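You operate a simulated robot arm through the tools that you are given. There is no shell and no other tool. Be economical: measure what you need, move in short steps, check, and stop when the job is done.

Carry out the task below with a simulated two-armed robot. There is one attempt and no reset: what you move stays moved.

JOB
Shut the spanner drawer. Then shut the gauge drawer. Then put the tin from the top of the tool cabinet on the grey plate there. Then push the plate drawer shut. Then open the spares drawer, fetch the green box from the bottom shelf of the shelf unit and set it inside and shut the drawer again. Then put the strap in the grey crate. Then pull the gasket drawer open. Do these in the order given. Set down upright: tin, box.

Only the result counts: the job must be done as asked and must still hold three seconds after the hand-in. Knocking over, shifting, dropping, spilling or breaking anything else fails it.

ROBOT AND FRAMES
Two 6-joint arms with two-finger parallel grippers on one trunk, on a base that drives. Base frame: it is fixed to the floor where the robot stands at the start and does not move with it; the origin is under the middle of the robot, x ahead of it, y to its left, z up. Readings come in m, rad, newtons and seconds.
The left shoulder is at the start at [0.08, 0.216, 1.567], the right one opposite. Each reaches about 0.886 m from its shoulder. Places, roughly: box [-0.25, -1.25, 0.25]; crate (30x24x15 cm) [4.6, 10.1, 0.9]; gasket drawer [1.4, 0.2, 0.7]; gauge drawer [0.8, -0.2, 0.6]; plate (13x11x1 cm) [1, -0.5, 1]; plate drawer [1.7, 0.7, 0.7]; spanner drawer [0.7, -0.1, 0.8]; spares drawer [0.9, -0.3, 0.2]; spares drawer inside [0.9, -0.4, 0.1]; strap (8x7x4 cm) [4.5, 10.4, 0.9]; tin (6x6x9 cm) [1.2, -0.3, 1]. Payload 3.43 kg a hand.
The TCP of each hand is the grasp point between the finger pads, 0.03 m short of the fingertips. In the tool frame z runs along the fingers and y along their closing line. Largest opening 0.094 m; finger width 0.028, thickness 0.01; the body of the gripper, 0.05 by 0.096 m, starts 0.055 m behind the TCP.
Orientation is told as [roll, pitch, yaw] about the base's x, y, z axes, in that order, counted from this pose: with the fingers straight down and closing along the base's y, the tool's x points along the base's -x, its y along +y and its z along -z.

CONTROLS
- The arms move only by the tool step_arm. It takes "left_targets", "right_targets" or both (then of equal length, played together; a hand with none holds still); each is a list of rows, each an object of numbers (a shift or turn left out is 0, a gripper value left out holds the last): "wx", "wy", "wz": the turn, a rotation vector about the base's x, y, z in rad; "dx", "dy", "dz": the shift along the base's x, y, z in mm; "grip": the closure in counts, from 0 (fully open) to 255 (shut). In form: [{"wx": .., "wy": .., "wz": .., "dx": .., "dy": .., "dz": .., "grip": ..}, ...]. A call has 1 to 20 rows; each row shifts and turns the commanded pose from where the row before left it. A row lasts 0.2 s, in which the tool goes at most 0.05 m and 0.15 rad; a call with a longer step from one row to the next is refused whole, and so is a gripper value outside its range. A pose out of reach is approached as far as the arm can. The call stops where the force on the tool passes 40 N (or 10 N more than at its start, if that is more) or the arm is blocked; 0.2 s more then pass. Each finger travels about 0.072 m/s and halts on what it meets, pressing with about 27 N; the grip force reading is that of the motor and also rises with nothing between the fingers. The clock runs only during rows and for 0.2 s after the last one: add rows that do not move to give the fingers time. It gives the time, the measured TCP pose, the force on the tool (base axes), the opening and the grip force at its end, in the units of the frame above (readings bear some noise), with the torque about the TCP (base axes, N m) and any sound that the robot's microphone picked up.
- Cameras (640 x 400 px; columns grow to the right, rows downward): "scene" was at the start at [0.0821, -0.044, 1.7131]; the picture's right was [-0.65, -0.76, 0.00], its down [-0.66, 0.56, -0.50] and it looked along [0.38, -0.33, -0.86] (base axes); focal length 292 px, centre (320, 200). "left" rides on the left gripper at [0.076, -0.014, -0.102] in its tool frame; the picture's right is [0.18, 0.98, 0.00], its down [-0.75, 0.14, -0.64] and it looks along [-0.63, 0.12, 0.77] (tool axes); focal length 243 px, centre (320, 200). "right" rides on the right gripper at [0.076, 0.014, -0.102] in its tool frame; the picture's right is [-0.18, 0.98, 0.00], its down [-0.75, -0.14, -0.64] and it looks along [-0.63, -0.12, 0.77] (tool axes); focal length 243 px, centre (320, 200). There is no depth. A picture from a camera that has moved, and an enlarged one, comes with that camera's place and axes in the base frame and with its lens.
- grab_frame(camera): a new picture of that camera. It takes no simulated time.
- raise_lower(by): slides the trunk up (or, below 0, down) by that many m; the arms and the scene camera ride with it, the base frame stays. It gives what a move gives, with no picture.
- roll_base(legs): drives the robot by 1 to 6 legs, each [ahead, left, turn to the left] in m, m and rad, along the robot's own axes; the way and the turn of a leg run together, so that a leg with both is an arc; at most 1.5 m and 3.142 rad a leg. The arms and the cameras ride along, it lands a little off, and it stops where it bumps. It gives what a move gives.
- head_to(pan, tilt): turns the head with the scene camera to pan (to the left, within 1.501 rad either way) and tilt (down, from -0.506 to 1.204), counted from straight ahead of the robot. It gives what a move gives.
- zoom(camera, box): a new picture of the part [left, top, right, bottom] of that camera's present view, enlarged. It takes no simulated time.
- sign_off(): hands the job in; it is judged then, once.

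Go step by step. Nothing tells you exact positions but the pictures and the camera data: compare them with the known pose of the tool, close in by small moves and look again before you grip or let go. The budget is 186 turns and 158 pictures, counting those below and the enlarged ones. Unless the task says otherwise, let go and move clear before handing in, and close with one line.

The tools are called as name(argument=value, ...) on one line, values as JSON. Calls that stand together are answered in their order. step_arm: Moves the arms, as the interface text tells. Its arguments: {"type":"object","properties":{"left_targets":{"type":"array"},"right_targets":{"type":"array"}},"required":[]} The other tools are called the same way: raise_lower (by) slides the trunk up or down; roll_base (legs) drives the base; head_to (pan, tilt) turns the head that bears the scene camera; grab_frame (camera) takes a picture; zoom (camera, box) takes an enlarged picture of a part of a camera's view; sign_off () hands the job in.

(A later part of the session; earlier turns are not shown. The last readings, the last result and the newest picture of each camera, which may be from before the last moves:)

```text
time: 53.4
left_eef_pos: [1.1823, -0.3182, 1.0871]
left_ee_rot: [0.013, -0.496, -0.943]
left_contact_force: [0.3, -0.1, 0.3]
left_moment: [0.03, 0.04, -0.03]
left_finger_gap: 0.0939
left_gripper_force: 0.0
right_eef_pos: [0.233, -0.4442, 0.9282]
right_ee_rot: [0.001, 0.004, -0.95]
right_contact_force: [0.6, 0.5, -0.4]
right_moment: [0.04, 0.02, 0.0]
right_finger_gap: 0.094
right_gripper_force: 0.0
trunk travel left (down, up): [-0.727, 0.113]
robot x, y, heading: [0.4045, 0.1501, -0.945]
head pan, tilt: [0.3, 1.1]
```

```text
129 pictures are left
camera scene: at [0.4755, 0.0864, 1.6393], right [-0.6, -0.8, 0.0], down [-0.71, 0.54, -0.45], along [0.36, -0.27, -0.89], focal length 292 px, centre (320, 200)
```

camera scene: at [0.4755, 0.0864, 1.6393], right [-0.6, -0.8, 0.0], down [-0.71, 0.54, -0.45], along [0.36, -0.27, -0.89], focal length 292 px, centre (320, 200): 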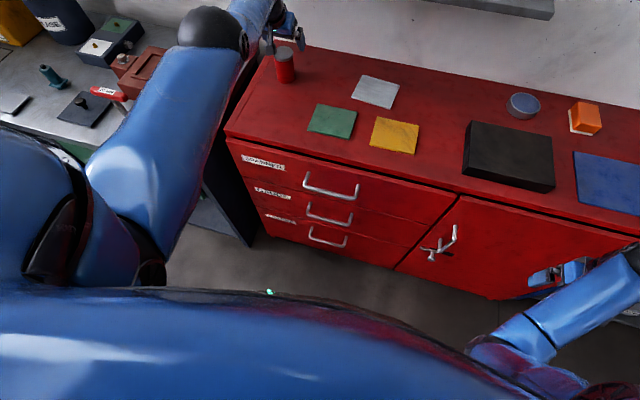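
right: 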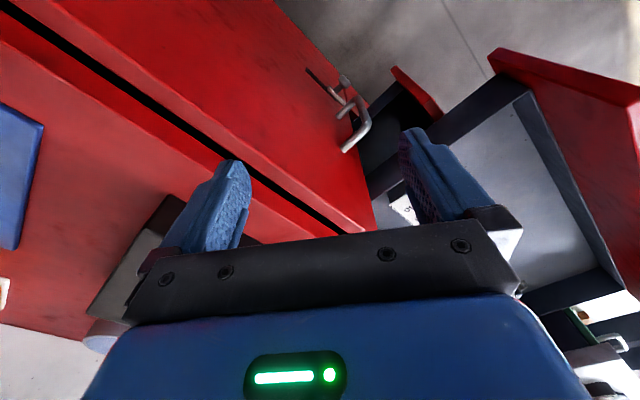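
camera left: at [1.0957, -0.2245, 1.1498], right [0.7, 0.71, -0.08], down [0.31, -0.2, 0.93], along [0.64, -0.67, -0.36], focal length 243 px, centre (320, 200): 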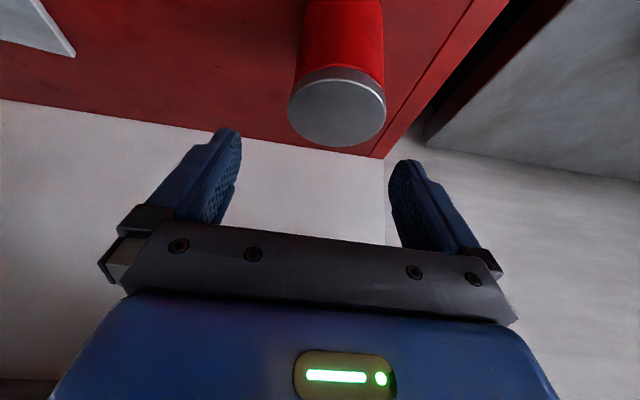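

That was just a passing sway; nothing is touching. I'll descend around the tin and close.

step_arm(left_targets=[{"dy": 10, "dz": -20}, {"dz": -25}, {"dz": -25}, {}])

grab_frame(camera="left")

```text
time: 54.4
left_eef_pos: [1.1738, -0.3001, 1.0212]
left_ee_rot: [0.012, -0.497, -0.947]
left_contact_force: [-0.7, -0.3, 0.4]
left_moment: [0.01, -0.01, 0.0]
left_finger_gap: 0.0943
left_gripper_force: 0.0
left hand out of reach, approached as far as the arm can: row 3
right_eef_pos: [0.2325, -0.4445, 0.9297]
right_ee_rot: [0.0, 0.001, -0.949]
right_contact_force: [-0.3, 0.0, -0.1]
right_moment: [-0.02, 0.01, -0.01]
right_finger_gap: 0.0941
right_gripper_force: 0.1
trunk travel left (down, up): [-0.727, 0.113]
robot x, y, heading: [0.405, 0.151, -0.954]
head pan, tilt: [0.3, 1.1]
```

```text
128 pictures are left
camera left: at [1.0933, -0.2143, 1.0761], right [0.7, 0.71, -0.08], down [0.32, -0.21, 0.93], along [0.64, -0.67, -0.37], focal length 243 px, centre (320, 200)
```

left: 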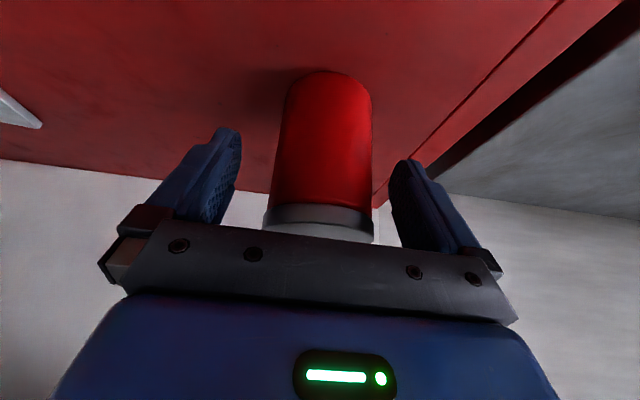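

The tin is between the fingers. Closing the grip.

step_arm(left_targets=[{"grip": 255}, {}, {}, {}, {"dz": 20}, {"dz": 20}])

grab_frame(camera="left")

```text
time: 55.8
left_eef_pos: [1.1812, -0.3051, 1.0581]
left_ee_rot: [0.01, -0.493, -0.944]
left_contact_force: [-0.3, -0.1, -3.6]
left_moment: [0.01, 0.01, 0.01]
left_finger_gap: 0.0608
left_gripper_force: 27.1
left hand out of reach, approached as far as the arm can: row 5, 6
right_eef_pos: [0.2327, -0.444, 0.9284]
right_ee_rot: [0.001, 0.001, -0.951]
right_contact_force: [0.6, 0.2, -1.2]
right_moment: [0.0, 0.02, 0.0]
right_finger_gap: 0.0939
right_gripper_force: 0.1
trunk travel left (down, up): [-0.727, 0.113]
robot x, y, heading: [0.4019, 0.1543, -0.95]
head pan, tilt: [0.3, 1.1]
```

```text
127 pictures are left
camera left: at [1.1017, -0.2205, 1.1134], right [0.7, 0.71, -0.08], down [0.32, -0.21, 0.92], along [0.64, -0.67, -0.37], focal length 243 px, centre (320, 200)
```

left: 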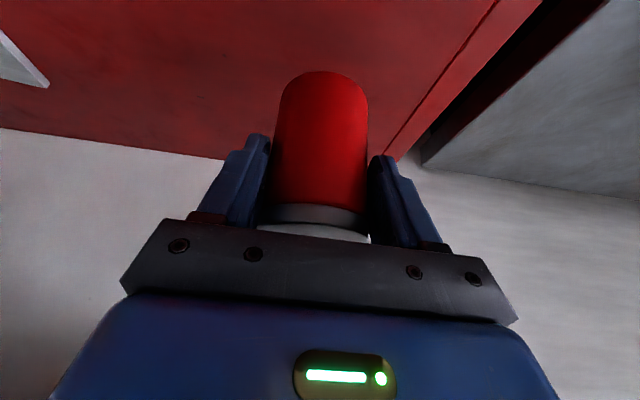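

The tin is held and lifted. The plate centre works out at about [0.942, -0.489]; I'll carry the tin over there high, then look.

step_arm(left_targets=[{"dz": 25}, {"dx": -30, "dy": -23}, {"dx": -30, "dy": -23}, {"dx": -30, "dy": -23}, {"dx": -30, "dy": -23}, {"dx": -30, "dy": -23}, {"dx": -30, "dy": -23}, {"dx": -30, "dy": -23}, {"dx": -20, "dy": -15}, {}])

grab_frame(camera="left")

grab_frame(camera="scene")

```text
time: 58.0
left_eef_pos: [0.9558, -0.4811, 1.0844]
left_ee_rot: [0.011, -0.495, -0.945]
left_contact_force: [0.4, -0.5, -2.7]
left_moment: [0.05, 0.02, -0.01]
left_finger_gap: 0.0609
left_gripper_force: 26.9
left hand out of reach, approached as far as the arm can: row 1, 2, 3, 7, 8, 9
right_eef_pos: [0.2333, -0.4451, 0.9285]
right_ee_rot: [0.001, 0.003, -0.951]
right_contact_force: [0.0, 1.1, -0.1]
right_moment: [-0.02, 0.0, -0.02]
right_finger_gap: 0.0937
right_gripper_force: 0.0
trunk travel left (down, up): [-0.727, 0.113]
robot x, y, heading: [0.4036, 0.1495, -0.946]
head pan, tilt: [0.3, 1.1]
```

```text
126 pictures are left
camera left: at [0.8753, -0.3963, 1.1389], right [0.7, 0.71, -0.08], down [0.32, -0.21, 0.92], along [0.64, -0.67, -0.37], focal length 243 px, centre (320, 200)
```

left: 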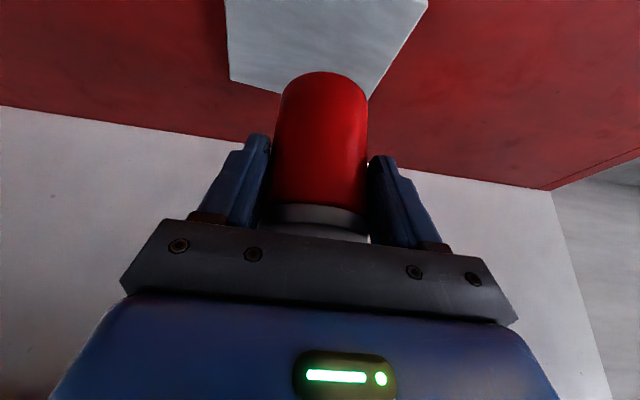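

```text
125 pictures are left
camera scene: at [0.4753, 0.0878, 1.6393], right [-0.6, -0.8, 0.0], down [-0.71, 0.54, -0.45], along [0.36, -0.27, -0.89], focal length 292 px, centre (320, 200)
```

scene: 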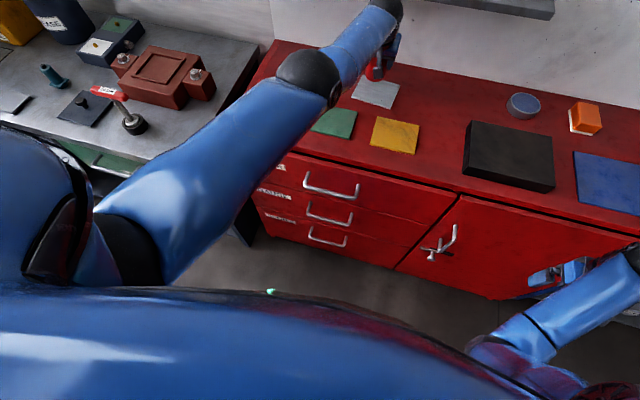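

Plate centre reads about [0.941, -0.494] from the wrist view; the tin needs a 2 cm shift to centre, then lowering in small steps until it touches.

step_arm(left_targets=[{"dx": -20, "dy": -5}, {"dz": -20}, {"dz": -20}, {}])

grab_frame(camera="left")

```text
time: 59.0
left_eef_pos: [0.9327, -0.4785, 1.0462]
left_ee_rot: [0.011, -0.498, -0.943]
left_contact_force: [-0.6, -0.9, -2.8]
left_moment: [0.05, 0.0, 0.04]
left_finger_gap: 0.0606
left_gripper_force: 27.3
left hand out of reach, approached as far as the arm can: row 3
right_eef_pos: [0.2327, -0.4453, 0.9293]
right_ee_rot: [0.001, 0.002, -0.95]
right_contact_force: [0.3, 0.6, 0.1]
right_moment: [-0.03, -0.03, -0.01]
right_finger_gap: 0.0939
right_gripper_force: 0.1
trunk travel left (down, up): [-0.727, 0.113]
robot x, y, heading: [0.405, 0.1502, -0.945]
head pan, tilt: [0.3, 1.1]
```

```text
124 pictures are left
camera left: at [0.8522, -0.3939, 1.1008], right [0.7, 0.71, -0.08], down [0.32, -0.21, 0.93], along [0.64, -0.67, -0.37], focal length 243 px, centre (320, 200)
```

left: 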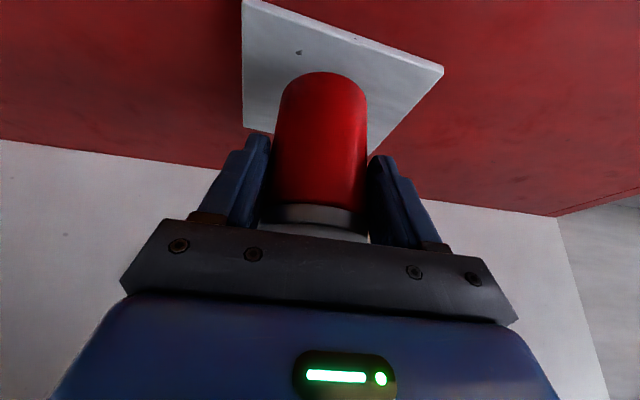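

The tin sits about 2 cm toward the near edge of the plate; shift it inward 2 cm and lower the last bit.

step_arm(left_targets=[{"dx": 11.7, "dy": -16.2}, {}, {"dz": -6}, {"dz": -4}, {"dz": -3}, {}])

grab_frame(camera="left")

```text
time: 60.4
left_eef_pos: [0.9357, -0.4768, 1.0353]
left_ee_rot: [0.011, -0.495, -0.946]
left_contact_force: [0.3, 0.4, -3.4]
left_moment: [0.04, 0.07, -0.02]
left_finger_gap: 0.0608
left_gripper_force: 27.1
left hand out of reach, approached as far as the arm can: row 1, 5
right_eef_pos: [0.2334, -0.4443, 0.9288]
right_ee_rot: [0.0, 0.001, -0.949]
right_contact_force: [-0.8, 0.5, -0.2]
right_moment: [-0.03, -0.02, 0.01]
right_finger_gap: 0.0938
right_gripper_force: 0.1
trunk travel left (down, up): [-0.727, 0.113]
robot x, y, heading: [0.4036, 0.1502, -0.95]
head pan, tilt: [0.3, 1.1]
```

```text
123 pictures are left
camera left: at [0.8556, -0.3923, 1.091], right [0.7, 0.71, -0.08], down [0.32, -0.21, 0.92], along [0.64, -0.67, -0.37], focal length 243 px, centre (320, 200)
```

left: 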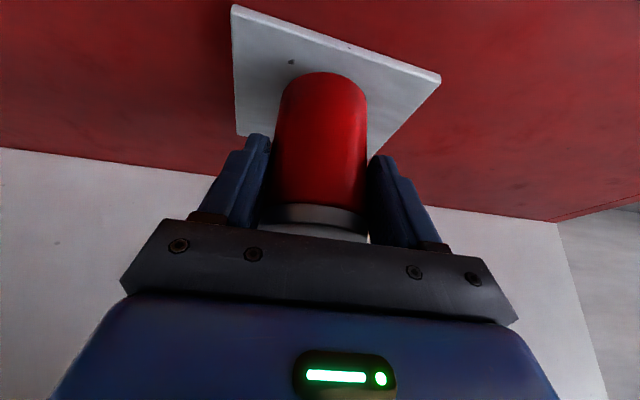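

The arm is at its reach limit, so I'll lift slightly, drive 2.5 cm forward, and check.

raise_lower(by=0.025)

roll_base(legs=[[0.025, 0, 0]])

raise_lower(by=-0.02)

grab_frame(camera="left")

```text
time: 61.1
left_eef_pos: [0.9365, -0.4762, 1.0616]
left_ee_rot: [0.013, -0.497, -0.945]
left_contact_force: [-0.1, 0.8, -2.6]
left_moment: [0.04, 0.02, 0.02]
left_finger_gap: 0.0603
left_gripper_force: 27.1
right_eef_pos: [0.2339, -0.4453, 0.9549]
right_ee_rot: [0.0, 0.001, -0.947]
right_contact_force: [-0.8, 0.2, -0.9]
right_moment: [-0.01, 0.01, 0.0]
right_finger_gap: 0.0938
right_gripper_force: 0.1
trunk travel left (down, up): [-0.752, 0.088]
robot x, y, heading: [0.4039, 0.148, -0.949]
head pan, tilt: [0.3, 1.1]
```

```text
time: 61.9
left_eef_pos: [0.9465, -0.4937, 1.0657]
left_ee_rot: [0.013, -0.5, -0.946]
left_contact_force: [-0.6, 0.7, -2.4]
left_moment: [0.01, 0.02, 0.01]
left_finger_gap: 0.0606
left_gripper_force: 26.9
right_eef_pos: [0.2446, -0.4608, 0.9556]
right_ee_rot: [-0.001, -0.004, -0.949]
right_contact_force: [0.1, 0.2, 0.3]
right_moment: [0.01, -0.02, -0.01]
right_finger_gap: 0.0939
right_gripper_force: 0.0
trunk travel left (down, up): [-0.752, 0.088]
robot x, y, heading: [0.4224, 0.1303, -0.953]
head pan, tilt: [0.3, 1.1]
```

```text
time: 62.5
left_eef_pos: [0.9494, -0.4967, 1.042]
left_ee_rot: [0.012, -0.498, -0.945]
left_contact_force: [0.4, 0.4, -2.0]
left_moment: [0.05, 0.04, 0.01]
left_finger_gap: 0.0604
left_gripper_force: 27.2
right_eef_pos: [0.2459, -0.4624, 0.9357]
right_ee_rot: [0.0, 0.001, -0.949]
right_contact_force: [-0.3, 0.1, -0.1]
right_moment: [-0.03, -0.02, 0.0]
right_finger_gap: 0.0938
right_gripper_force: 0.1
trunk travel left (down, up): [-0.732, 0.108]
robot x, y, heading: [0.4173, 0.1286, -0.947]
head pan, tilt: [0.3, 1.1]
```

```text
122 pictures are left
camera left: at [0.8684, -0.411, 1.0974], right [0.7, 0.71, -0.08], down [0.32, -0.21, 0.93], along [0.64, -0.67, -0.37], focal length 243 px, centre (320, 200)
```

left: 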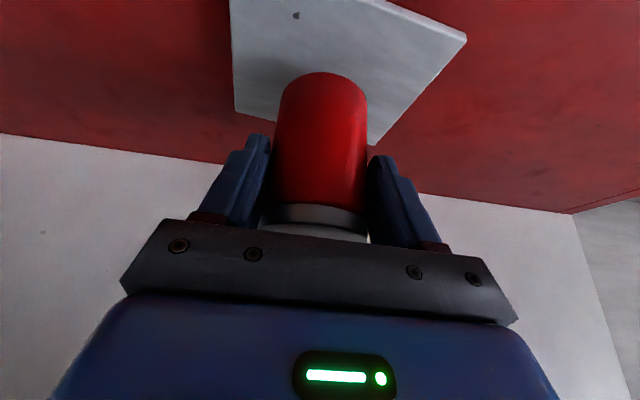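

Now the tin is centred over the plate. Lowering in small steps until contact.

step_arm(left_targets=[{"dz": -5}, {"dz": -3}, {"dz": -3}, {}])

grab_frame(camera="left")

```text
time: 63.5
left_eef_pos: [0.9496, -0.496, 1.031]
left_ee_rot: [0.012, -0.495, -0.945]
left_contact_force: [-0.6, 0.6, -2.9]
left_moment: [0.04, 0.04, -0.04]
left_finger_gap: 0.0602
left_gripper_force: 26.9
right_eef_pos: [0.2469, -0.464, 0.9338]
right_ee_rot: [0.0, 0.002, -0.95]
right_contact_force: [0.0, -0.3, 0.4]
right_moment: [0.0, -0.01, -0.03]
right_finger_gap: 0.094
right_gripper_force: 0.0
trunk travel left (down, up): [-0.732, 0.108]
robot x, y, heading: [0.4222, 0.1304, -0.948]
head pan, tilt: [0.3, 1.1]
```

```text
121 pictures are left
camera left: at [0.8686, -0.4098, 1.0858], right [0.7, 0.71, -0.08], down [0.32, -0.21, 0.92], along [0.64, -0.67, -0.37], focal length 243 px, centre (320, 200)
```

left: 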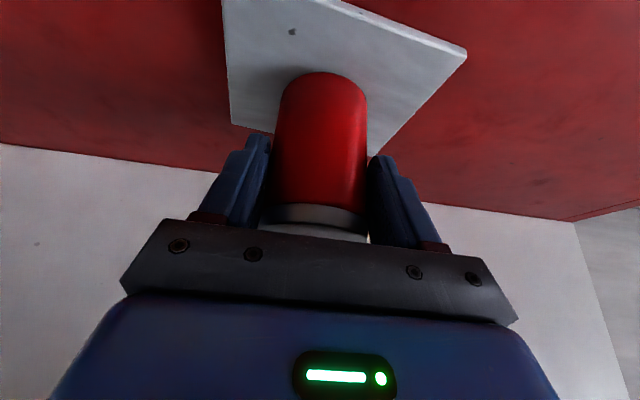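

step_arm(left_targets=[{"dz": -2}, {"dz": -2}])

step_arm(left_targets=[{"dz": -2}, {"dz": -2}])

```text
time: 64.2
left_eef_pos: [0.9496, -0.494, 1.0285]
left_ee_rot: [0.011, -0.499, -0.945]
left_contact_force: [0.5, 0.1, 0.3]
left_moment: [-0.01, 0.02, 0.01]
left_finger_gap: 0.0603
left_gripper_force: 27.0
left hand out of reach, approached as far as the arm can: row 1
right_eef_pos: [0.2471, -0.4639, 0.9332]
right_ee_rot: [0.0, 0.002, -0.95]
right_contact_force: [-0.6, -0.1, -0.8]
right_moment: [0.03, -0.01, -0.01]
right_finger_gap: 0.0941
right_gripper_force: 0.0
trunk travel left (down, up): [-0.732, 0.108]
robot x, y, heading: [0.4191, 0.1325, -0.946]
head pan, tilt: [0.3, 1.1]
```

```text
time: 64.8
left_eef_pos: [0.9467, -0.4923, 1.0288]
left_ee_rot: [0.01, -0.499, -0.944]
left_contact_force: [4.5, -2.2, 7.8]
left_moment: [-0.13, -0.04, 0.02]
left_finger_gap: 0.0607
left_gripper_force: 27.3
left hand out of reach, approached as far as the arm can: row 2
right_eef_pos: [0.2475, -0.4639, 0.9341]
right_ee_rot: [0.0, 0.002, -0.949]
right_contact_force: [-0.3, -0.5, -0.8]
right_moment: [0.0, 0.0, 0.01]
right_finger_gap: 0.094
right_gripper_force: 0.1
trunk travel left (down, up): [-0.732, 0.108]
robot x, y, heading: [0.4193, 0.1318, -0.951]
head pan, tilt: [0.3, 1.1]
```

Contact made. Ease up 2 mm, open, and lift the hand straight up off the tin.

step_arm(left_targets=[{"dz": 2}, {"grip": 0}, {}, {}, {"dz": 20}, {"dz": 25}, {"dz": 25}])

grab_frame(camera="left")

```text
time: 66.3
left_eef_pos: [0.9525, -0.5061, 1.0941]
left_ee_rot: [0.012, -0.494, -0.947]
left_contact_force: [0.2, 0.3, 0.8]
left_moment: [0.01, 0.0, 0.05]
left_finger_gap: 0.0941
left_gripper_force: 0.2
left hand out of reach, approached as far as the arm can: row 5, 6, 7
right_eef_pos: [0.2464, -0.4635, 0.9339]
right_ee_rot: [-0.001, 0.001, -0.949]
right_contact_force: [0.2, 0.0, 0.2]
right_moment: [-0.04, 0.0, 0.02]
right_finger_gap: 0.0938
right_gripper_force: 0.1
trunk travel left (down, up): [-0.732, 0.108]
robot x, y, heading: [0.4175, 0.1312, -0.953]
head pan, tilt: [0.3, 1.1]
```

```text
120 pictures are left
camera left: at [0.8716, -0.4205, 1.1496], right [0.7, 0.71, -0.08], down [0.32, -0.21, 0.92], along [0.64, -0.67, -0.37], focal length 243 px, centre (320, 200)
```

left: 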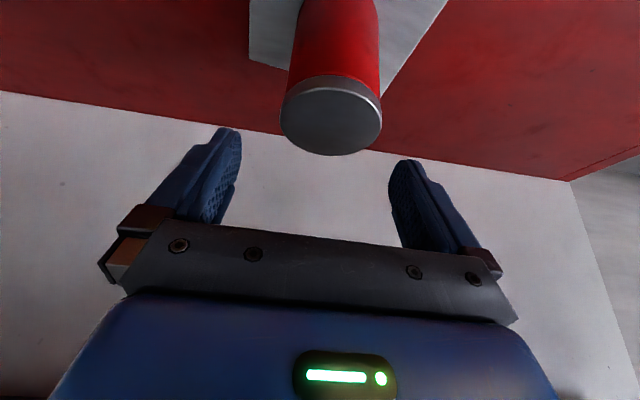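

The tin stands on the grey plate. Now I'll lift clear, back off, and go left to the bench for the plate drawer.

raise_lower(by=0.06)

roll_base(legs=[[-0.55, 0, 0], [0, 0.6, 0]])

head_to(pan=0.45, tilt=0.65)

grab_frame(camera="scene")

```text
time: 67.3
left_eef_pos: [0.9501, -0.5027, 1.1509]
left_ee_rot: [0.014, -0.485, -0.947]
left_contact_force: [-10.2, 13.3, -20.3]
left_moment: [-1.26, -0.63, 0.22]
left_finger_gap: 0.0939
left_gripper_force: 0.1
right_eef_pos: [0.2469, -0.4641, 0.9938]
right_ee_rot: [-0.001, 0.002, -0.95]
right_contact_force: [0.4, -1.0, -0.2]
right_moment: [-0.02, 0.01, -0.03]
right_finger_gap: 0.0938
right_gripper_force: 0.1
trunk travel left (down, up): [-0.792, 0.048]
robot x, y, heading: [0.42, 0.133, -0.953]
head pan, tilt: [0.3, 1.1]
```

```text
time: 73.5
left_eef_pos: [1.1138, 0.2716, 1.1544]
left_ee_rot: [0.014, -0.496, -0.965]
left_contact_force: [1.2, -0.2, 0.5]
left_moment: [0.03, 0.0, 0.0]
left_finger_gap: 0.0939
left_gripper_force: 0.1
right_eef_pos: [0.4113, 0.3277, 0.993]
right_ee_rot: [0.002, 0.002, -0.969]
right_contact_force: [0.0, -0.7, -1.0]
right_moment: [0.02, 0.01, -0.01]
right_finger_gap: 0.0941
right_gripper_force: 0.1
trunk travel left (down, up): [-0.792, 0.048]
robot x, y, heading: [0.592, 0.9223, -0.967]
head pan, tilt: [0.3, 1.1]
```

```text
time: 74.4
left_eef_pos: [1.1162, 0.273, 1.154]
left_ee_rot: [0.013, -0.497, -0.964]
left_contact_force: [0.9, 0.6, 0.2]
left_moment: [0.01, -0.02, 0.01]
left_finger_gap: 0.094
left_gripper_force: 0.0
right_eef_pos: [0.4119, 0.3281, 0.9937]
right_ee_rot: [0.0, 0.001, -0.968]
right_contact_force: [-1.0, -0.2, 0.4]
right_moment: [-0.01, 0.01, 0.03]
right_finger_gap: 0.0941
right_gripper_force: 0.1
trunk travel left (down, up): [-0.792, 0.048]
robot x, y, heading: [0.5956, 0.9199, -0.967]
head pan, tilt: [0.45, 0.649]
```

```text
119 pictures are left
camera scene: at [0.6888, 0.8524, 1.7386], right [-0.49, -0.87, 0.0], down [-0.53, 0.3, -0.8], along [0.69, -0.39, -0.61], focal length 292 px, centre (320, 200)
```

scene: 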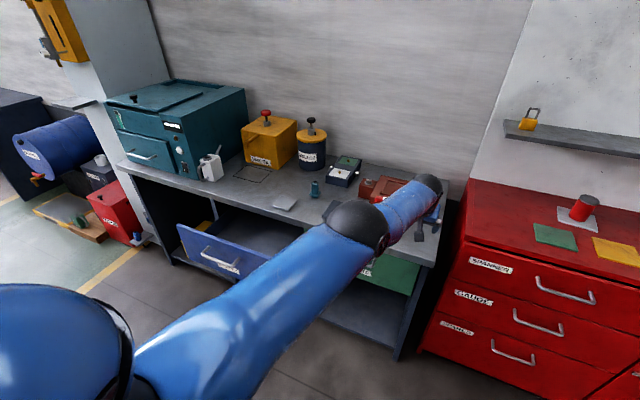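

The tin stands fine on its plate. The blue plate drawer is open at the bench's left. I'll slide further left and back and view it.

roll_base(legs=[[-0.15, 0, 0.02], [0, 0.6, 0]])

head_to(pan=0.1, tilt=0.7)

grab_frame(camera="scene")

```text
time: 78.8
left_eef_pos: [1.5157, 0.7401, 1.1548]
left_ee_rot: [0.013, -0.496, -0.967]
left_contact_force: [-0.4, -0.2, 0.3]
left_moment: [0.03, -0.02, 0.0]
left_finger_gap: 0.0938
left_gripper_force: 0.0
right_eef_pos: [0.8112, 0.7963, 0.9937]
right_ee_rot: [0.002, 0.003, -0.968]
right_contact_force: [0.3, 0.7, 1.2]
right_moment: [0.02, 0.04, -0.05]
right_finger_gap: 0.094
right_gripper_force: 0.1
trunk travel left (down, up): [-0.792, 0.048]
robot x, y, heading: [0.9982, 1.3904, -0.966]
head pan, tilt: [0.45, 0.649]
```

```text
time: 79.6
left_eef_pos: [1.5165, 0.743, 1.1546]
left_ee_rot: [0.013, -0.494, -0.965]
left_contact_force: [-0.4, -0.2, 0.6]
left_moment: [-0.02, 0.01, 0.02]
left_finger_gap: 0.094
left_gripper_force: 0.1
right_eef_pos: [0.8125, 0.7975, 0.994]
right_ee_rot: [-0.002, 0.002, -0.97]
right_contact_force: [-0.2, -1.6, -0.7]
right_moment: [0.0, -0.01, 0.05]
right_finger_gap: 0.0938
right_gripper_force: 0.1
trunk travel left (down, up): [-0.792, 0.048]
robot x, y, heading: [0.9953, 1.3909, -0.967]
head pan, tilt: [0.099, 0.7]
```

```text
118 pictures are left
camera scene: at [1.0702, 1.2994, 1.7344], right [-0.76, -0.65, 0.0], down [-0.42, 0.49, -0.76], along [0.49, -0.58, -0.64], focal length 292 px, centre (320, 200)
```

scene: 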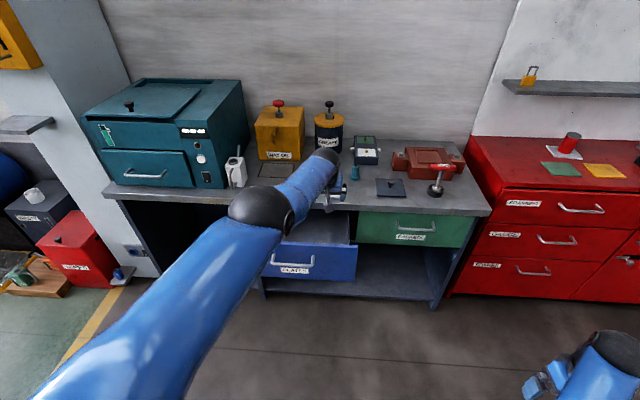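

The plate drawer's panel spans l≈1.53–2.0 with handle near [1.69, 0.76, 0.7]. I'll lower, point the closed left fingers forward to the right of its handle, then drive in.

raise_lower(by=-0.4)

step_arm(left_targets=[{"dx": -12.3, "dy": 8.7, "dz": -7.9, "wx": -0.103, "wy": -0.071, "grip": 255}, {"dx": -12.3, "dy": 8.7, "dz": -7.9, "wx": -0.103, "wy": -0.071}, {"dx": -12.3, "dy": 8.7, "dz": -7.9, "wx": -0.103, "wy": -0.071}, {"dx": -12.3, "dy": 8.7, "dz": -7.9, "wx": -0.103, "wy": -0.071}, {"dx": -12.3, "dy": 8.7, "dz": -7.9, "wx": -0.103, "wy": -0.071}, {"dx": -12.3, "dy": 8.7, "dz": -7.9, "wx": -0.103, "wy": -0.071}, {"dx": -12.3, "dy": 8.7, "dz": -7.9, "wx": -0.103, "wy": -0.071}])

grab_frame(camera="scene")

```text
time: 82.5
left_eef_pos: [1.521, 0.7348, 0.835]
left_ee_rot: [0.008, -0.533, -0.967]
left_contact_force: [-0.9, 0.3, 13.8]
left_moment: [0.41, -0.53, 0.28]
left_finger_gap: 0.0938
left_gripper_force: 0.0
right_eef_pos: [0.812, 0.7984, 0.6533]
right_ee_rot: [0.001, 0.001, -0.969]
right_contact_force: [0.6, 0.5, 0.0]
right_moment: [0.0, -0.01, 0.03]
right_finger_gap: 0.094
right_gripper_force: 0.0
trunk travel left (down, up): [-0.453, 0.387]
robot x, y, heading: [0.9998, 1.3888, -0.969]
head pan, tilt: [0.099, 0.7]
stopped: the force on the tool passed its limit at 49 N (the readings are from after the stop); the commanded pose is now the measured one
```

```text
time: 82.9
left_eef_pos: [1.5307, 0.7218, 0.8254]
left_ee_rot: [0.023, -0.644, -0.964]
left_contact_force: [-0.5, 0.5, 0.4]
left_moment: [0.0, 0.03, -0.01]
left_finger_gap: 0.0358
left_gripper_force: 0.1
left hand out of reach, approached as far as the arm can: row 1, 2
right_eef_pos: [0.8156, 0.797, 0.6563]
right_ee_rot: [0.0, 0.005, -0.966]
right_contact_force: [0.1, 0.1, -1.8]
right_moment: [0.03, 0.01, 0.0]
right_finger_gap: 0.094
right_gripper_force: 0.0
trunk travel left (down, up): [-0.453, 0.387]
robot x, y, heading: [0.9963, 1.3914, -0.967]
head pan, tilt: [0.099, 0.7]
stopped in row 2 (left hand): the force on the tool passed its limit at 47 N (the readings are from after the stop); the commanded pose is now the measured one
```

```text
117 pictures are left
camera scene: at [1.0721, 1.2991, 1.3947], right [-0.76, -0.65, 0.0], down [-0.42, 0.49, -0.76], along [0.5, -0.58, -0.64], focal length 292 px, centre (320, 200)
```

scene: 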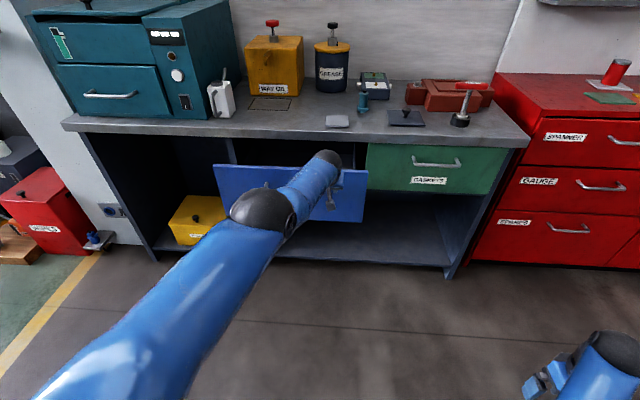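

The open left finger came down on the handle's end: the handle is really at n≈0.30, z≈0.79 and the panel at n≈0.355, z 0.61–0.87. I'll lift, back away, and set up the pushing pose again.

raise_lower(by=0.06)

roll_base(legs=[[-0.2, 0, 0.02]])

step_arm(left_targets=[{"dx": -14, "dy": 2, "dz": -20, "wx": -0.103, "wy": -0.071, "grip": 255}, {"dx": -14, "dy": 2, "dz": -20, "wx": -0.103, "wy": -0.071}, {"dx": -14, "dy": 2, "dz": -20, "wx": -0.103, "wy": -0.071}, {"dx": -14, "dy": 2, "dz": -20, "wx": -0.103, "wy": -0.071}, {"dx": -14, "dy": 2, "dz": -20, "wx": -0.103, "wy": -0.071}, {"dx": -14, "dy": 2, "dz": -20, "wx": -0.103, "wy": -0.071}, {"dz": -20}])

grab_frame(camera="scene")

```text
time: 83.9
left_eef_pos: [1.5304, 0.7207, 0.8874]
left_ee_rot: [0.021, -0.646, -0.963]
left_contact_force: [0.0, 0.4, -0.1]
left_moment: [-0.04, -0.02, -0.02]
left_finger_gap: 0.0002
left_gripper_force: 27.0
right_eef_pos: [0.8155, 0.796, 0.7151]
right_ee_rot: [0.0, 0.001, -0.965]
right_contact_force: [-0.2, 0.6, 0.3]
right_moment: [0.02, 0.04, 0.02]
right_finger_gap: 0.0939
right_gripper_force: 0.0
trunk travel left (down, up): [-0.513, 0.327]
robot x, y, heading: [0.9987, 1.3901, -0.959]
head pan, tilt: [0.099, 0.7]
```

```text
time: 85.5
left_eef_pos: [1.4256, 0.8975, 0.8872]
left_ee_rot: [0.022, -0.644, -0.942]
left_contact_force: [0.8, 0.0, 0.0]
left_moment: [0.03, 0.03, -0.05]
left_finger_gap: 0.0
left_gripper_force: 26.4
right_eef_pos: [0.7093, 0.9583, 0.7143]
right_ee_rot: [0.0, 0.001, -0.948]
right_contact_force: [0.5, -0.3, 0.0]
right_moment: [-0.01, 0.01, 0.02]
right_finger_gap: 0.0938
right_gripper_force: 0.0
trunk travel left (down, up): [-0.513, 0.327]
robot x, y, heading: [0.8797, 1.5569, -0.945]
head pan, tilt: [0.099, 0.7]
```

```text
time: 87.1
left_eef_pos: [1.3144, 0.8898, 0.773]
left_ee_rot: [-0.071, -1.396, -0.861]
left_contact_force: [0.4, 0.2, -0.2]
left_moment: [0.01, 0.0, -0.01]
left_finger_gap: 0.0
left_gripper_force: 26.8
left hand out of reach, approached as far as the arm can: row 1, 2, 3, 5, 6, 7
right_eef_pos: [0.7101, 0.9598, 0.7145]
right_ee_rot: [-0.002, 0.003, -0.946]
right_contact_force: [0.0, -0.2, 1.3]
right_moment: [-0.01, 0.01, -0.02]
right_finger_gap: 0.094
right_gripper_force: 0.1
trunk travel left (down, up): [-0.513, 0.327]
robot x, y, heading: [0.8768, 1.5564, -0.947]
head pan, tilt: [0.099, 0.7]
```

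```text
116 pictures are left
camera scene: at [0.9556, 1.4673, 1.4552], right [-0.75, -0.66, 0.0], down [-0.43, 0.48, -0.76], along [0.51, -0.57, -0.64], focal length 292 px, centre (320, 200)
```

scene: 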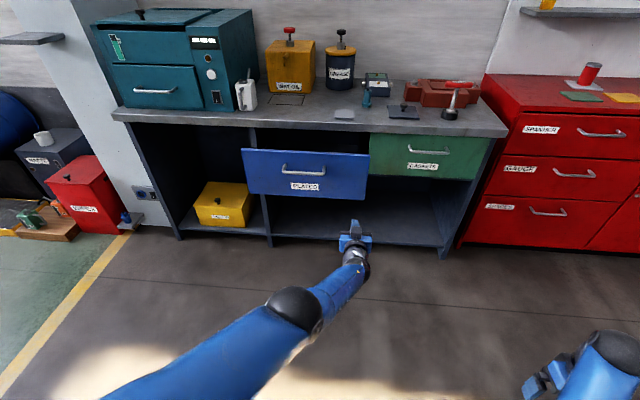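

Clear view now: the fingertips are right of the handle at panel height. A small shift left/down, then drive in to push.

step_arm(left_targets=[{"dx": 20, "dy": 14.5, "dz": -20}, {}])

roll_base(legs=[[0.4, 0, 0]])

grab_frame(camera="scene")

```text
time: 87.7
left_eef_pos: [1.3334, 0.9056, 0.7525]
left_ee_rot: [-0.073, -1.396, -0.86]
left_contact_force: [0.2, 0.6, -0.1]
left_moment: [-0.01, -0.03, -0.04]
left_finger_gap: 0.0
left_gripper_force: 27.3
right_eef_pos: [0.7098, 0.9592, 0.7142]
right_ee_rot: [0.001, 0.003, -0.946]
right_contact_force: [0.0, 0.2, -0.2]
right_moment: [-0.01, -0.02, 0.01]
right_finger_gap: 0.0941
right_gripper_force: 0.2
trunk travel left (down, up): [-0.513, 0.327]
robot x, y, heading: [0.8802, 1.5546, -0.941]
head pan, tilt: [0.099, 0.7]
```

```text
time: 90.2
left_eef_pos: [1.5611, 0.5801, 0.7526]
left_ee_rot: [-0.075, -1.396, -0.867]
left_contact_force: [0.8, -0.3, 0.1]
left_moment: [0.03, 0.01, 0.01]
left_finger_gap: 0.0
left_gripper_force: 27.1
right_eef_pos: [0.9396, 0.6375, 0.7156]
right_ee_rot: [0.001, 0.003, -0.951]
right_contact_force: [0.4, -0.3, 0.2]
right_moment: [0.01, -0.02, 0.0]
right_finger_gap: 0.094
right_gripper_force: 0.1
trunk travel left (down, up): [-0.513, 0.327]
robot x, y, heading: [1.1108, 1.2295, -0.948]
head pan, tilt: [0.099, 0.7]
```

```text
115 pictures are left
camera scene: at [1.1861, 1.1447, 1.4553], right [-0.75, -0.66, 0.0], down [-0.42, 0.48, -0.77], along [0.5, -0.57, -0.64], focal length 292 px, centre (320, 200)
```

scene: 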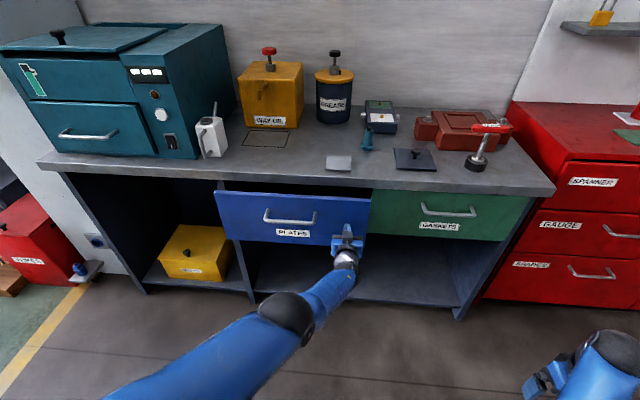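

Nearly shut. Pushing the rest with the arm until it stops.

step_arm(left_targets=[{"dx": 11.7, "dy": -16.2}, {"dx": 11.7, "dy": -16.2}, {"dx": 11.7, "dy": -16.2}, {"dx": 5.9, "dy": -8.1}, {"dx": 5.9, "dy": -8.1}, {"dx": 5.9, "dy": -8.1}, {"dx": 5.9, "dy": -8.1}, {"dx": 5.9, "dy": -8.1}])

grab_frame(camera="scene")

```text
time: 92.0
left_eef_pos: [1.5614, 0.5652, 0.7754]
left_ee_rot: [-0.075, -1.396, -0.866]
left_contact_force: [0.1, -0.4, 0.1]
left_moment: [-0.02, 0.0, -0.02]
left_finger_gap: 0.0
left_gripper_force: 26.6
left hand out of reach, approached as far as the arm can: row 1, 2, 3, 4, 5, 6, 7, 8
right_eef_pos: [0.9383, 0.6375, 0.7149]
right_ee_rot: [-0.001, 0.001, -0.95]
right_contact_force: [0.1, -0.1, 0.3]
right_moment: [-0.02, 0.0, 0.0]
right_finger_gap: 0.0942
right_gripper_force: 0.0
trunk travel left (down, up): [-0.513, 0.327]
robot x, y, heading: [1.1098, 1.2314, -0.95]
head pan, tilt: [0.099, 0.7]
```

```text
114 pictures are left
camera scene: at [1.1864, 1.1442, 1.4552], right [-0.75, -0.66, 0.0], down [-0.42, 0.48, -0.76], along [0.5, -0.57, -0.64], focal length 292 px, centre (320, 200)
```

scene: 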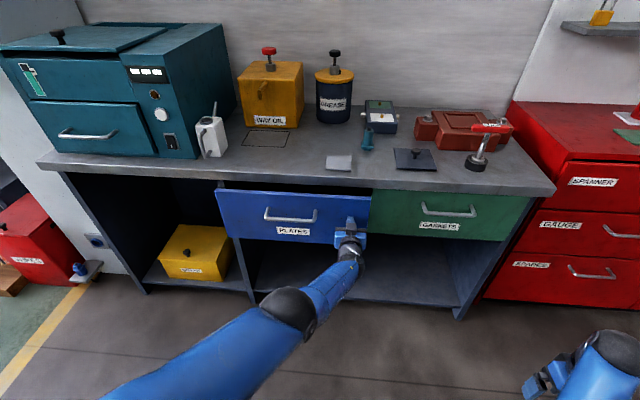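

Out of arm reach; I'll finish the push by driving a few cm.

roll_base(legs=[[0.08, 0, 0]])

zoom(camera="scene", box=[190, 140, 560, 300])

```text
time: 93.1
left_eef_pos: [1.6031, 0.5072, 0.7752]
left_ee_rot: [-0.078, -1.405, -0.854]
left_contact_force: [0.1, 0.3, 0.4]
left_moment: [0.02, 0.0, -0.01]
left_finger_gap: 0.0
left_gripper_force: 27.1
right_eef_pos: [0.9824, 0.5779, 0.715]
right_ee_rot: [-0.001, 0.003, -0.95]
right_contact_force: [-0.4, -0.5, -0.4]
right_moment: [0.01, 0.0, 0.0]
right_finger_gap: 0.0939
right_gripper_force: 0.1
trunk travel left (down, up): [-0.513, 0.327]
robot x, y, heading: [1.1527, 1.1744, -0.954]
head pan, tilt: [0.099, 0.7]
stopped in leg 1: the force on the tool passed its limit at 222 N (the readings are from after the stop); the commanded pose is now the measured one
```

```text
1.73 times, centred on (375, 220) of scene
camera zoom: at [1.23, 1.0841, 1.4551], right [-0.75, -0.66, 0.0], down [-0.43, 0.48, -0.76], along [0.5, -0.57, -0.65], focal length 506 px, centre (225, 165)
```

zoom: 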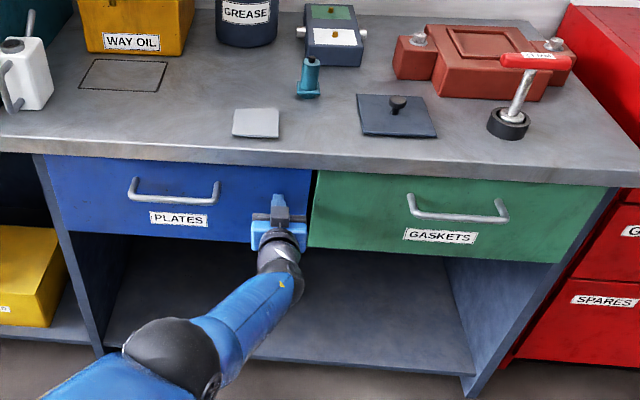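

The plate drawer is shut. Now back to the cabinet: the spares handle is at l≈0.54, n≈0.617, z≈0.42. I'll drive there, lower, and view it.

roll_base(legs=[[-0.4, 0, 0.009], [0, -1.2, 0]])

raise_lower(by=-0.33)

head_to(pan=0.0, tilt=0.45)

grab_frame(camera="scene")

```text
time: 99.9
left_eef_pos: [0.5932, 0.2592, 0.7769]
left_ee_rot: [-0.082, -1.407, -0.821]
left_contact_force: [0.5, 0.6, 0.8]
left_moment: [-0.01, 0.01, -0.01]
left_finger_gap: 0.0
left_gripper_force: 26.7
right_eef_pos: [-0.0296, 0.3141, 0.7151]
right_ee_rot: [-0.002, 0.002, -0.926]
right_contact_force: [-0.1, -0.6, -0.1]
right_moment: [-0.02, 0.0, -0.03]
right_finger_gap: 0.094
right_gripper_force: 0.1
trunk travel left (down, up): [-0.513, 0.327]
robot x, y, heading: [0.1293, 0.9167, -0.928]
head pan, tilt: [0.099, 0.7]
stopped in leg 2: the robot was blocked; the commanded pose is now the measured one
```

```text
time: 103.2
left_eef_pos: [0.5929, 0.2583, 0.4455]
left_ee_rot: [-0.075, -1.407, -0.831]
left_contact_force: [0.3, 0.1, 0.2]
left_moment: [0.01, -0.01, -0.02]
left_finger_gap: 0.0
left_gripper_force: 27.3
right_eef_pos: [-0.029, 0.3133, 0.3837]
right_ee_rot: [-0.001, 0.003, -0.924]
right_contact_force: [-0.3, 0.4, 0.0]
right_moment: [0.0, 0.0, -0.02]
right_finger_gap: 0.0939
right_gripper_force: 0.2
trunk travel left (down, up): [-0.183, 0.657]
robot x, y, heading: [0.1294, 0.9141, -0.924]
head pan, tilt: [0.099, 0.7]
```

```text
time: 104.0
left_eef_pos: [0.5922, 0.2583, 0.4466]
left_ee_rot: [-0.075, -1.407, -0.832]
left_contact_force: [0.4, -0.5, 0.9]
left_moment: [0.0, 0.01, 0.0]
left_finger_gap: 0.0
left_gripper_force: 27.3
right_eef_pos: [-0.0286, 0.3142, 0.3838]
right_ee_rot: [-0.002, 0.002, -0.924]
right_contact_force: [1.0, 0.7, -0.3]
right_moment: [-0.01, 0.04, 0.0]
right_finger_gap: 0.0937
right_gripper_force: 0.0
trunk travel left (down, up): [-0.183, 0.657]
robot x, y, heading: [0.1295, 0.9153, -0.921]
head pan, tilt: [0.0, 0.45]
```

```text
112 pictures are left
camera scene: at [0.2033, 0.8153, 1.1474], right [-0.8, -0.6, 0.0], down [-0.26, 0.35, -0.9], along [0.54, -0.72, -0.44], focal length 292 px, centre (320, 200)
```

scene: 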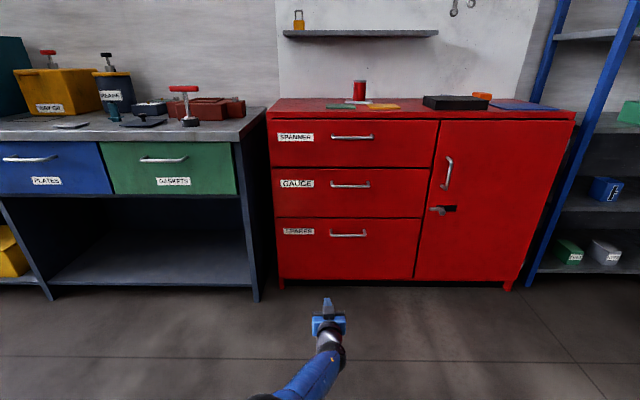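

Something blocked the sideways drive near the end. I'll look to the right before moving.

head_to(pan=-1.4, tilt=0.7)

grab_frame(camera="scene")

```text
time: 105.5
left_eef_pos: [0.5919, 0.2577, 0.4467]
left_ee_rot: [-0.075, -1.409, -0.83]
left_contact_force: [0.5, 0.0, 0.8]
left_moment: [0.0, -0.01, -0.01]
left_finger_gap: 0.0001
left_gripper_force: 26.8
right_eef_pos: [-0.0292, 0.3143, 0.3845]
right_ee_rot: [0.002, 0.002, -0.925]
right_contact_force: [-0.6, 0.4, -0.1]
right_moment: [0.02, -0.03, 0.02]
right_finger_gap: 0.0938
right_gripper_force: 0.1
trunk travel left (down, up): [-0.183, 0.657]
robot x, y, heading: [0.1251, 0.9107, -0.925]
head pan, tilt: [-1.4, 0.7]
```

```text
111 pictures are left
camera scene: at [0.0899, 0.8268, 1.1253], right [-0.73, 0.68, 0.0], down [0.44, 0.47, -0.76], along [-0.52, -0.56, -0.64], focal length 292 px, centre (320, 200)
```

scene: 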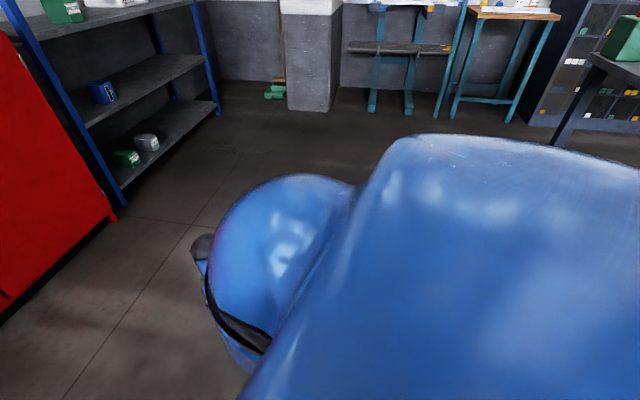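

Nothing in sight on the right, so the blocker was behind. I'll move forward first, then sideways, and align.

roll_base(legs=[[0.2, 0, -0.02], [0, -0.15, 0]])

step_arm(left_targets=[{"wx": 0.088, "wy": -0.122, "grip": 0}, {"wx": 0.088, "wy": -0.122}, {"wx": 0.088, "wy": -0.122}, {"wx": 0.088, "wy": -0.122}, {"wx": 0.088, "wy": -0.122}, {"wx": 0.088, "wy": -0.122}, {"wx": 0.088, "wy": -0.122}, {"wx": 0.088, "wy": -0.122}, {"wx": 0.088, "wy": -0.122}, {"wx": 0.088, "wy": -0.122}])

head_to(pan=0.0, tilt=0.7)

grab_frame(camera="scene")

grab_frame(camera="left")

```text
time: 108.0
left_eef_pos: [0.5822, 0.0007, 0.4455]
left_ee_rot: [-0.068, -1.406, -0.852]
left_contact_force: [0.2, -0.6, -0.8]
left_moment: [-0.01, -0.01, 0.01]
left_finger_gap: 0.0001
left_gripper_force: 27.1
right_eef_pos: [-0.0402, 0.0642, 0.3831]
right_ee_rot: [0.003, 0.001, -0.938]
right_contact_force: [0.3, -0.4, -0.1]
right_moment: [-0.01, -0.02, -0.02]
right_finger_gap: 0.0942
right_gripper_force: 0.0
trunk travel left (down, up): [-0.183, 0.657]
robot x, y, heading: [0.1294, 0.6613, -0.935]
head pan, tilt: [-1.4, 0.7]
```

```text
time: 110.2
left_eef_pos: [0.5674, 0.0202, 0.4666]
left_ee_rot: [1.585, -0.08, -2.357]
left_contact_force: [0.0, -0.5, -0.1]
left_moment: [0.03, -0.02, -0.03]
left_finger_gap: 0.0939
left_gripper_force: 0.1
left hand out of reach, approached as far as the arm can: row 1, 3, 4, 6, 7, 9
right_eef_pos: [-0.0396, 0.0643, 0.3842]
right_ee_rot: [0.002, 0.001, -0.938]
right_contact_force: [-0.6, -0.1, -1.2]
right_moment: [0.0, -0.01, -0.01]
right_finger_gap: 0.0938
right_gripper_force: 0.0
trunk travel left (down, up): [-0.183, 0.657]
robot x, y, heading: [0.1258, 0.6658, -0.936]
head pan, tilt: [-1.4, 0.7]
```

```text
time: 111.8
left_eef_pos: [0.5675, 0.0209, 0.4683]
left_ee_rot: [1.584, -0.084, -2.355]
left_contact_force: [-0.1, -0.7, -0.5]
left_moment: [0.0, 0.01, -0.04]
left_finger_gap: 0.0941
left_gripper_force: 0.0
right_eef_pos: [-0.0393, 0.0657, 0.3849]
right_ee_rot: [0.0, 0.002, -0.938]
right_contact_force: [-0.2, -0.7, 0.5]
right_moment: [0.0, -0.02, -0.01]
right_finger_gap: 0.0939
right_gripper_force: 0.1
trunk travel left (down, up): [-0.183, 0.657]
robot x, y, heading: [0.1256, 0.6635, -0.94]
head pan, tilt: [0.0, 0.7]
```

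```text
110 pictures are left
camera scene: at [0.1965, 0.5692, 1.1252], right [-0.81, -0.59, 0.0], down [-0.38, 0.52, -0.76], along [0.45, -0.62, -0.64], focal length 292 px, centre (320, 200)
```

scene: 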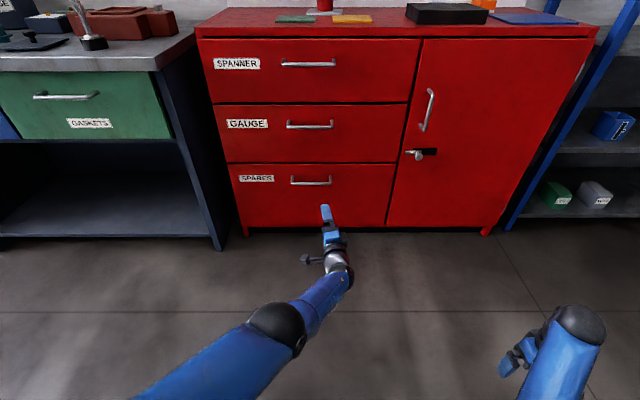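

```text
109 pictures are left
camera left: at [0.5478, 0.1465, 0.4466], right [0.18, 0.2, 0.96], down [-0.98, -0.07, 0.2], along [0.1, -0.98, 0.18], focal length 243 px, centre (320, 200)
```

left: 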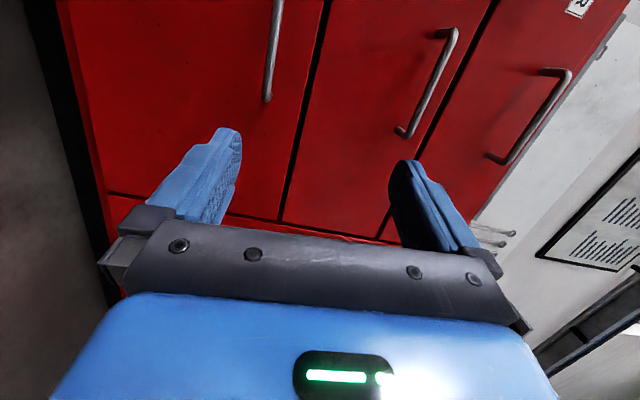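

The hand is rolled with fingers closing vertically. The spares handle measures l≈0.534, z≈0.41. I'll line up in height and sideways, then drive nearer.

step_arm(left_targets=[{"dx": 24, "dy": 17, "dz": -28}, {"dx": 24, "dy": 17, "dz": -28}, {"wz": -0.07}, {"wz": -0.07}])

roll_base(legs=[[0.17, 0, 0]])

grab_frame(camera="left")

grab_frame(camera="scene")

```text
time: 112.8
left_eef_pos: [0.6109, 0.0566, 0.4184]
left_ee_rot: [1.584, -0.083, -2.494]
left_contact_force: [0.1, 0.0, 0.4]
left_moment: [0.02, -0.02, 0.0]
left_finger_gap: 0.0939
left_gripper_force: 0.1
left hand out of reach, approached as far as the arm can: row 1, 2, 3, 4
right_eef_pos: [-0.0396, 0.0657, 0.3854]
right_ee_rot: [0.001, 0.003, -0.939]
right_contact_force: [0.3, 0.2, -0.2]
right_moment: [0.0, -0.01, -0.02]
right_finger_gap: 0.0942
right_gripper_force: 0.1
trunk travel left (down, up): [-0.183, 0.657]
robot x, y, heading: [0.1278, 0.663, -0.944]
head pan, tilt: [0.0, 0.7]
```

```text
time: 114.2
left_eef_pos: [0.7106, -0.0828, 0.4173]
left_ee_rot: [1.584, -0.083, -2.493]
left_contact_force: [0.9, 0.9, -0.3]
left_moment: [0.0, -0.01, 0.04]
left_finger_gap: 0.0941
left_gripper_force: 0.0
right_eef_pos: [0.0614, -0.0719, 0.383]
right_ee_rot: [-0.001, 0.003, -0.941]
right_contact_force: [0.5, -0.2, 0.3]
right_moment: [0.02, 0.02, 0.03]
right_finger_gap: 0.0943
right_gripper_force: 0.0
trunk travel left (down, up): [-0.183, 0.657]
robot x, y, heading: [0.2285, 0.5261, -0.942]
head pan, tilt: [0.0, 0.7]
```

```text
108 pictures are left
camera left: at [0.7076, 0.0448, 0.3968], right [0.2, 0.17, 0.96], down [-0.98, 0.07, 0.19], along [-0.03, -0.98, 0.18], focal length 243 px, centre (320, 200)
```

left: 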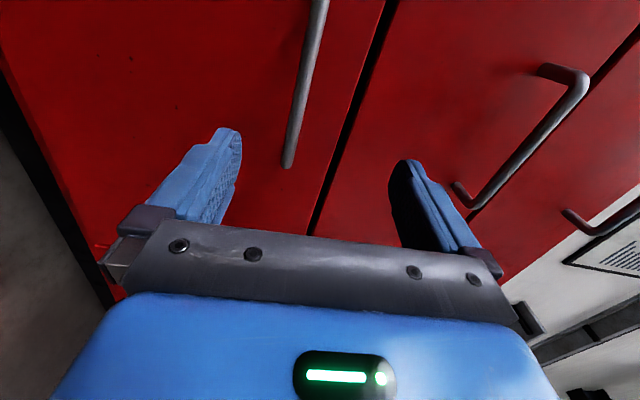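

```text
107 pictures are left
camera scene: at [0.2978, 0.4303, 1.1251], right [-0.81, -0.59, 0.0], down [-0.38, 0.52, -0.76], along [0.45, -0.62, -0.65], focal length 292 px, centre (320, 200)
```

scene: 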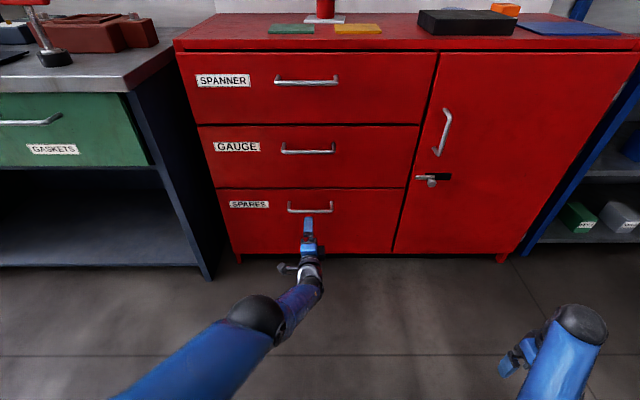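

The bar lies between the finger planes. I'll drive the last 13 cm to bring it to the grasp point.

roll_base(legs=[[0.125, 0, 0]])

grab_frame(camera="left")

```text
time: 115.5
left_eef_pos: [0.7842, -0.1822, 0.4175]
left_ee_rot: [1.585, -0.082, -2.492]
left_contact_force: [0.4, -1.2, 0.1]
left_moment: [0.01, 0.02, -0.01]
left_finger_gap: 0.0938
left_gripper_force: 0.1
right_eef_pos: [0.1348, -0.1718, 0.3836]
right_ee_rot: [0.001, 0.002, -0.941]
right_contact_force: [0.5, 0.4, -0.3]
right_moment: [-0.02, 0.0, 0.03]
right_finger_gap: 0.0939
right_gripper_force: 0.1
trunk travel left (down, up): [-0.183, 0.657]
robot x, y, heading: [0.301, 0.4244, -0.942]
head pan, tilt: [0.0, 0.7]
```

```text
106 pictures are left
camera left: at [0.781, -0.055, 0.3966], right [0.2, 0.17, 0.96], down [-0.98, 0.07, 0.19], along [-0.03, -0.98, 0.18], focal length 243 px, centre (320, 200)
```

left: 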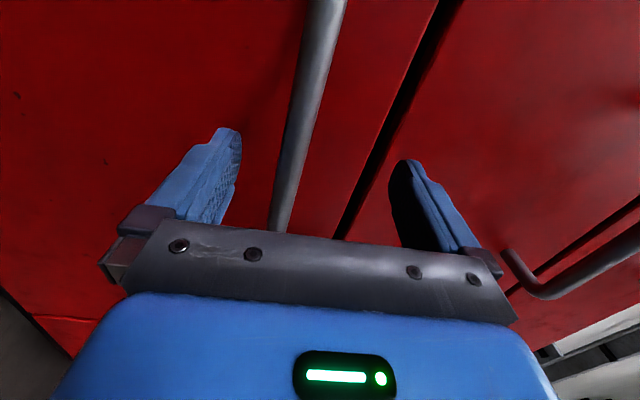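

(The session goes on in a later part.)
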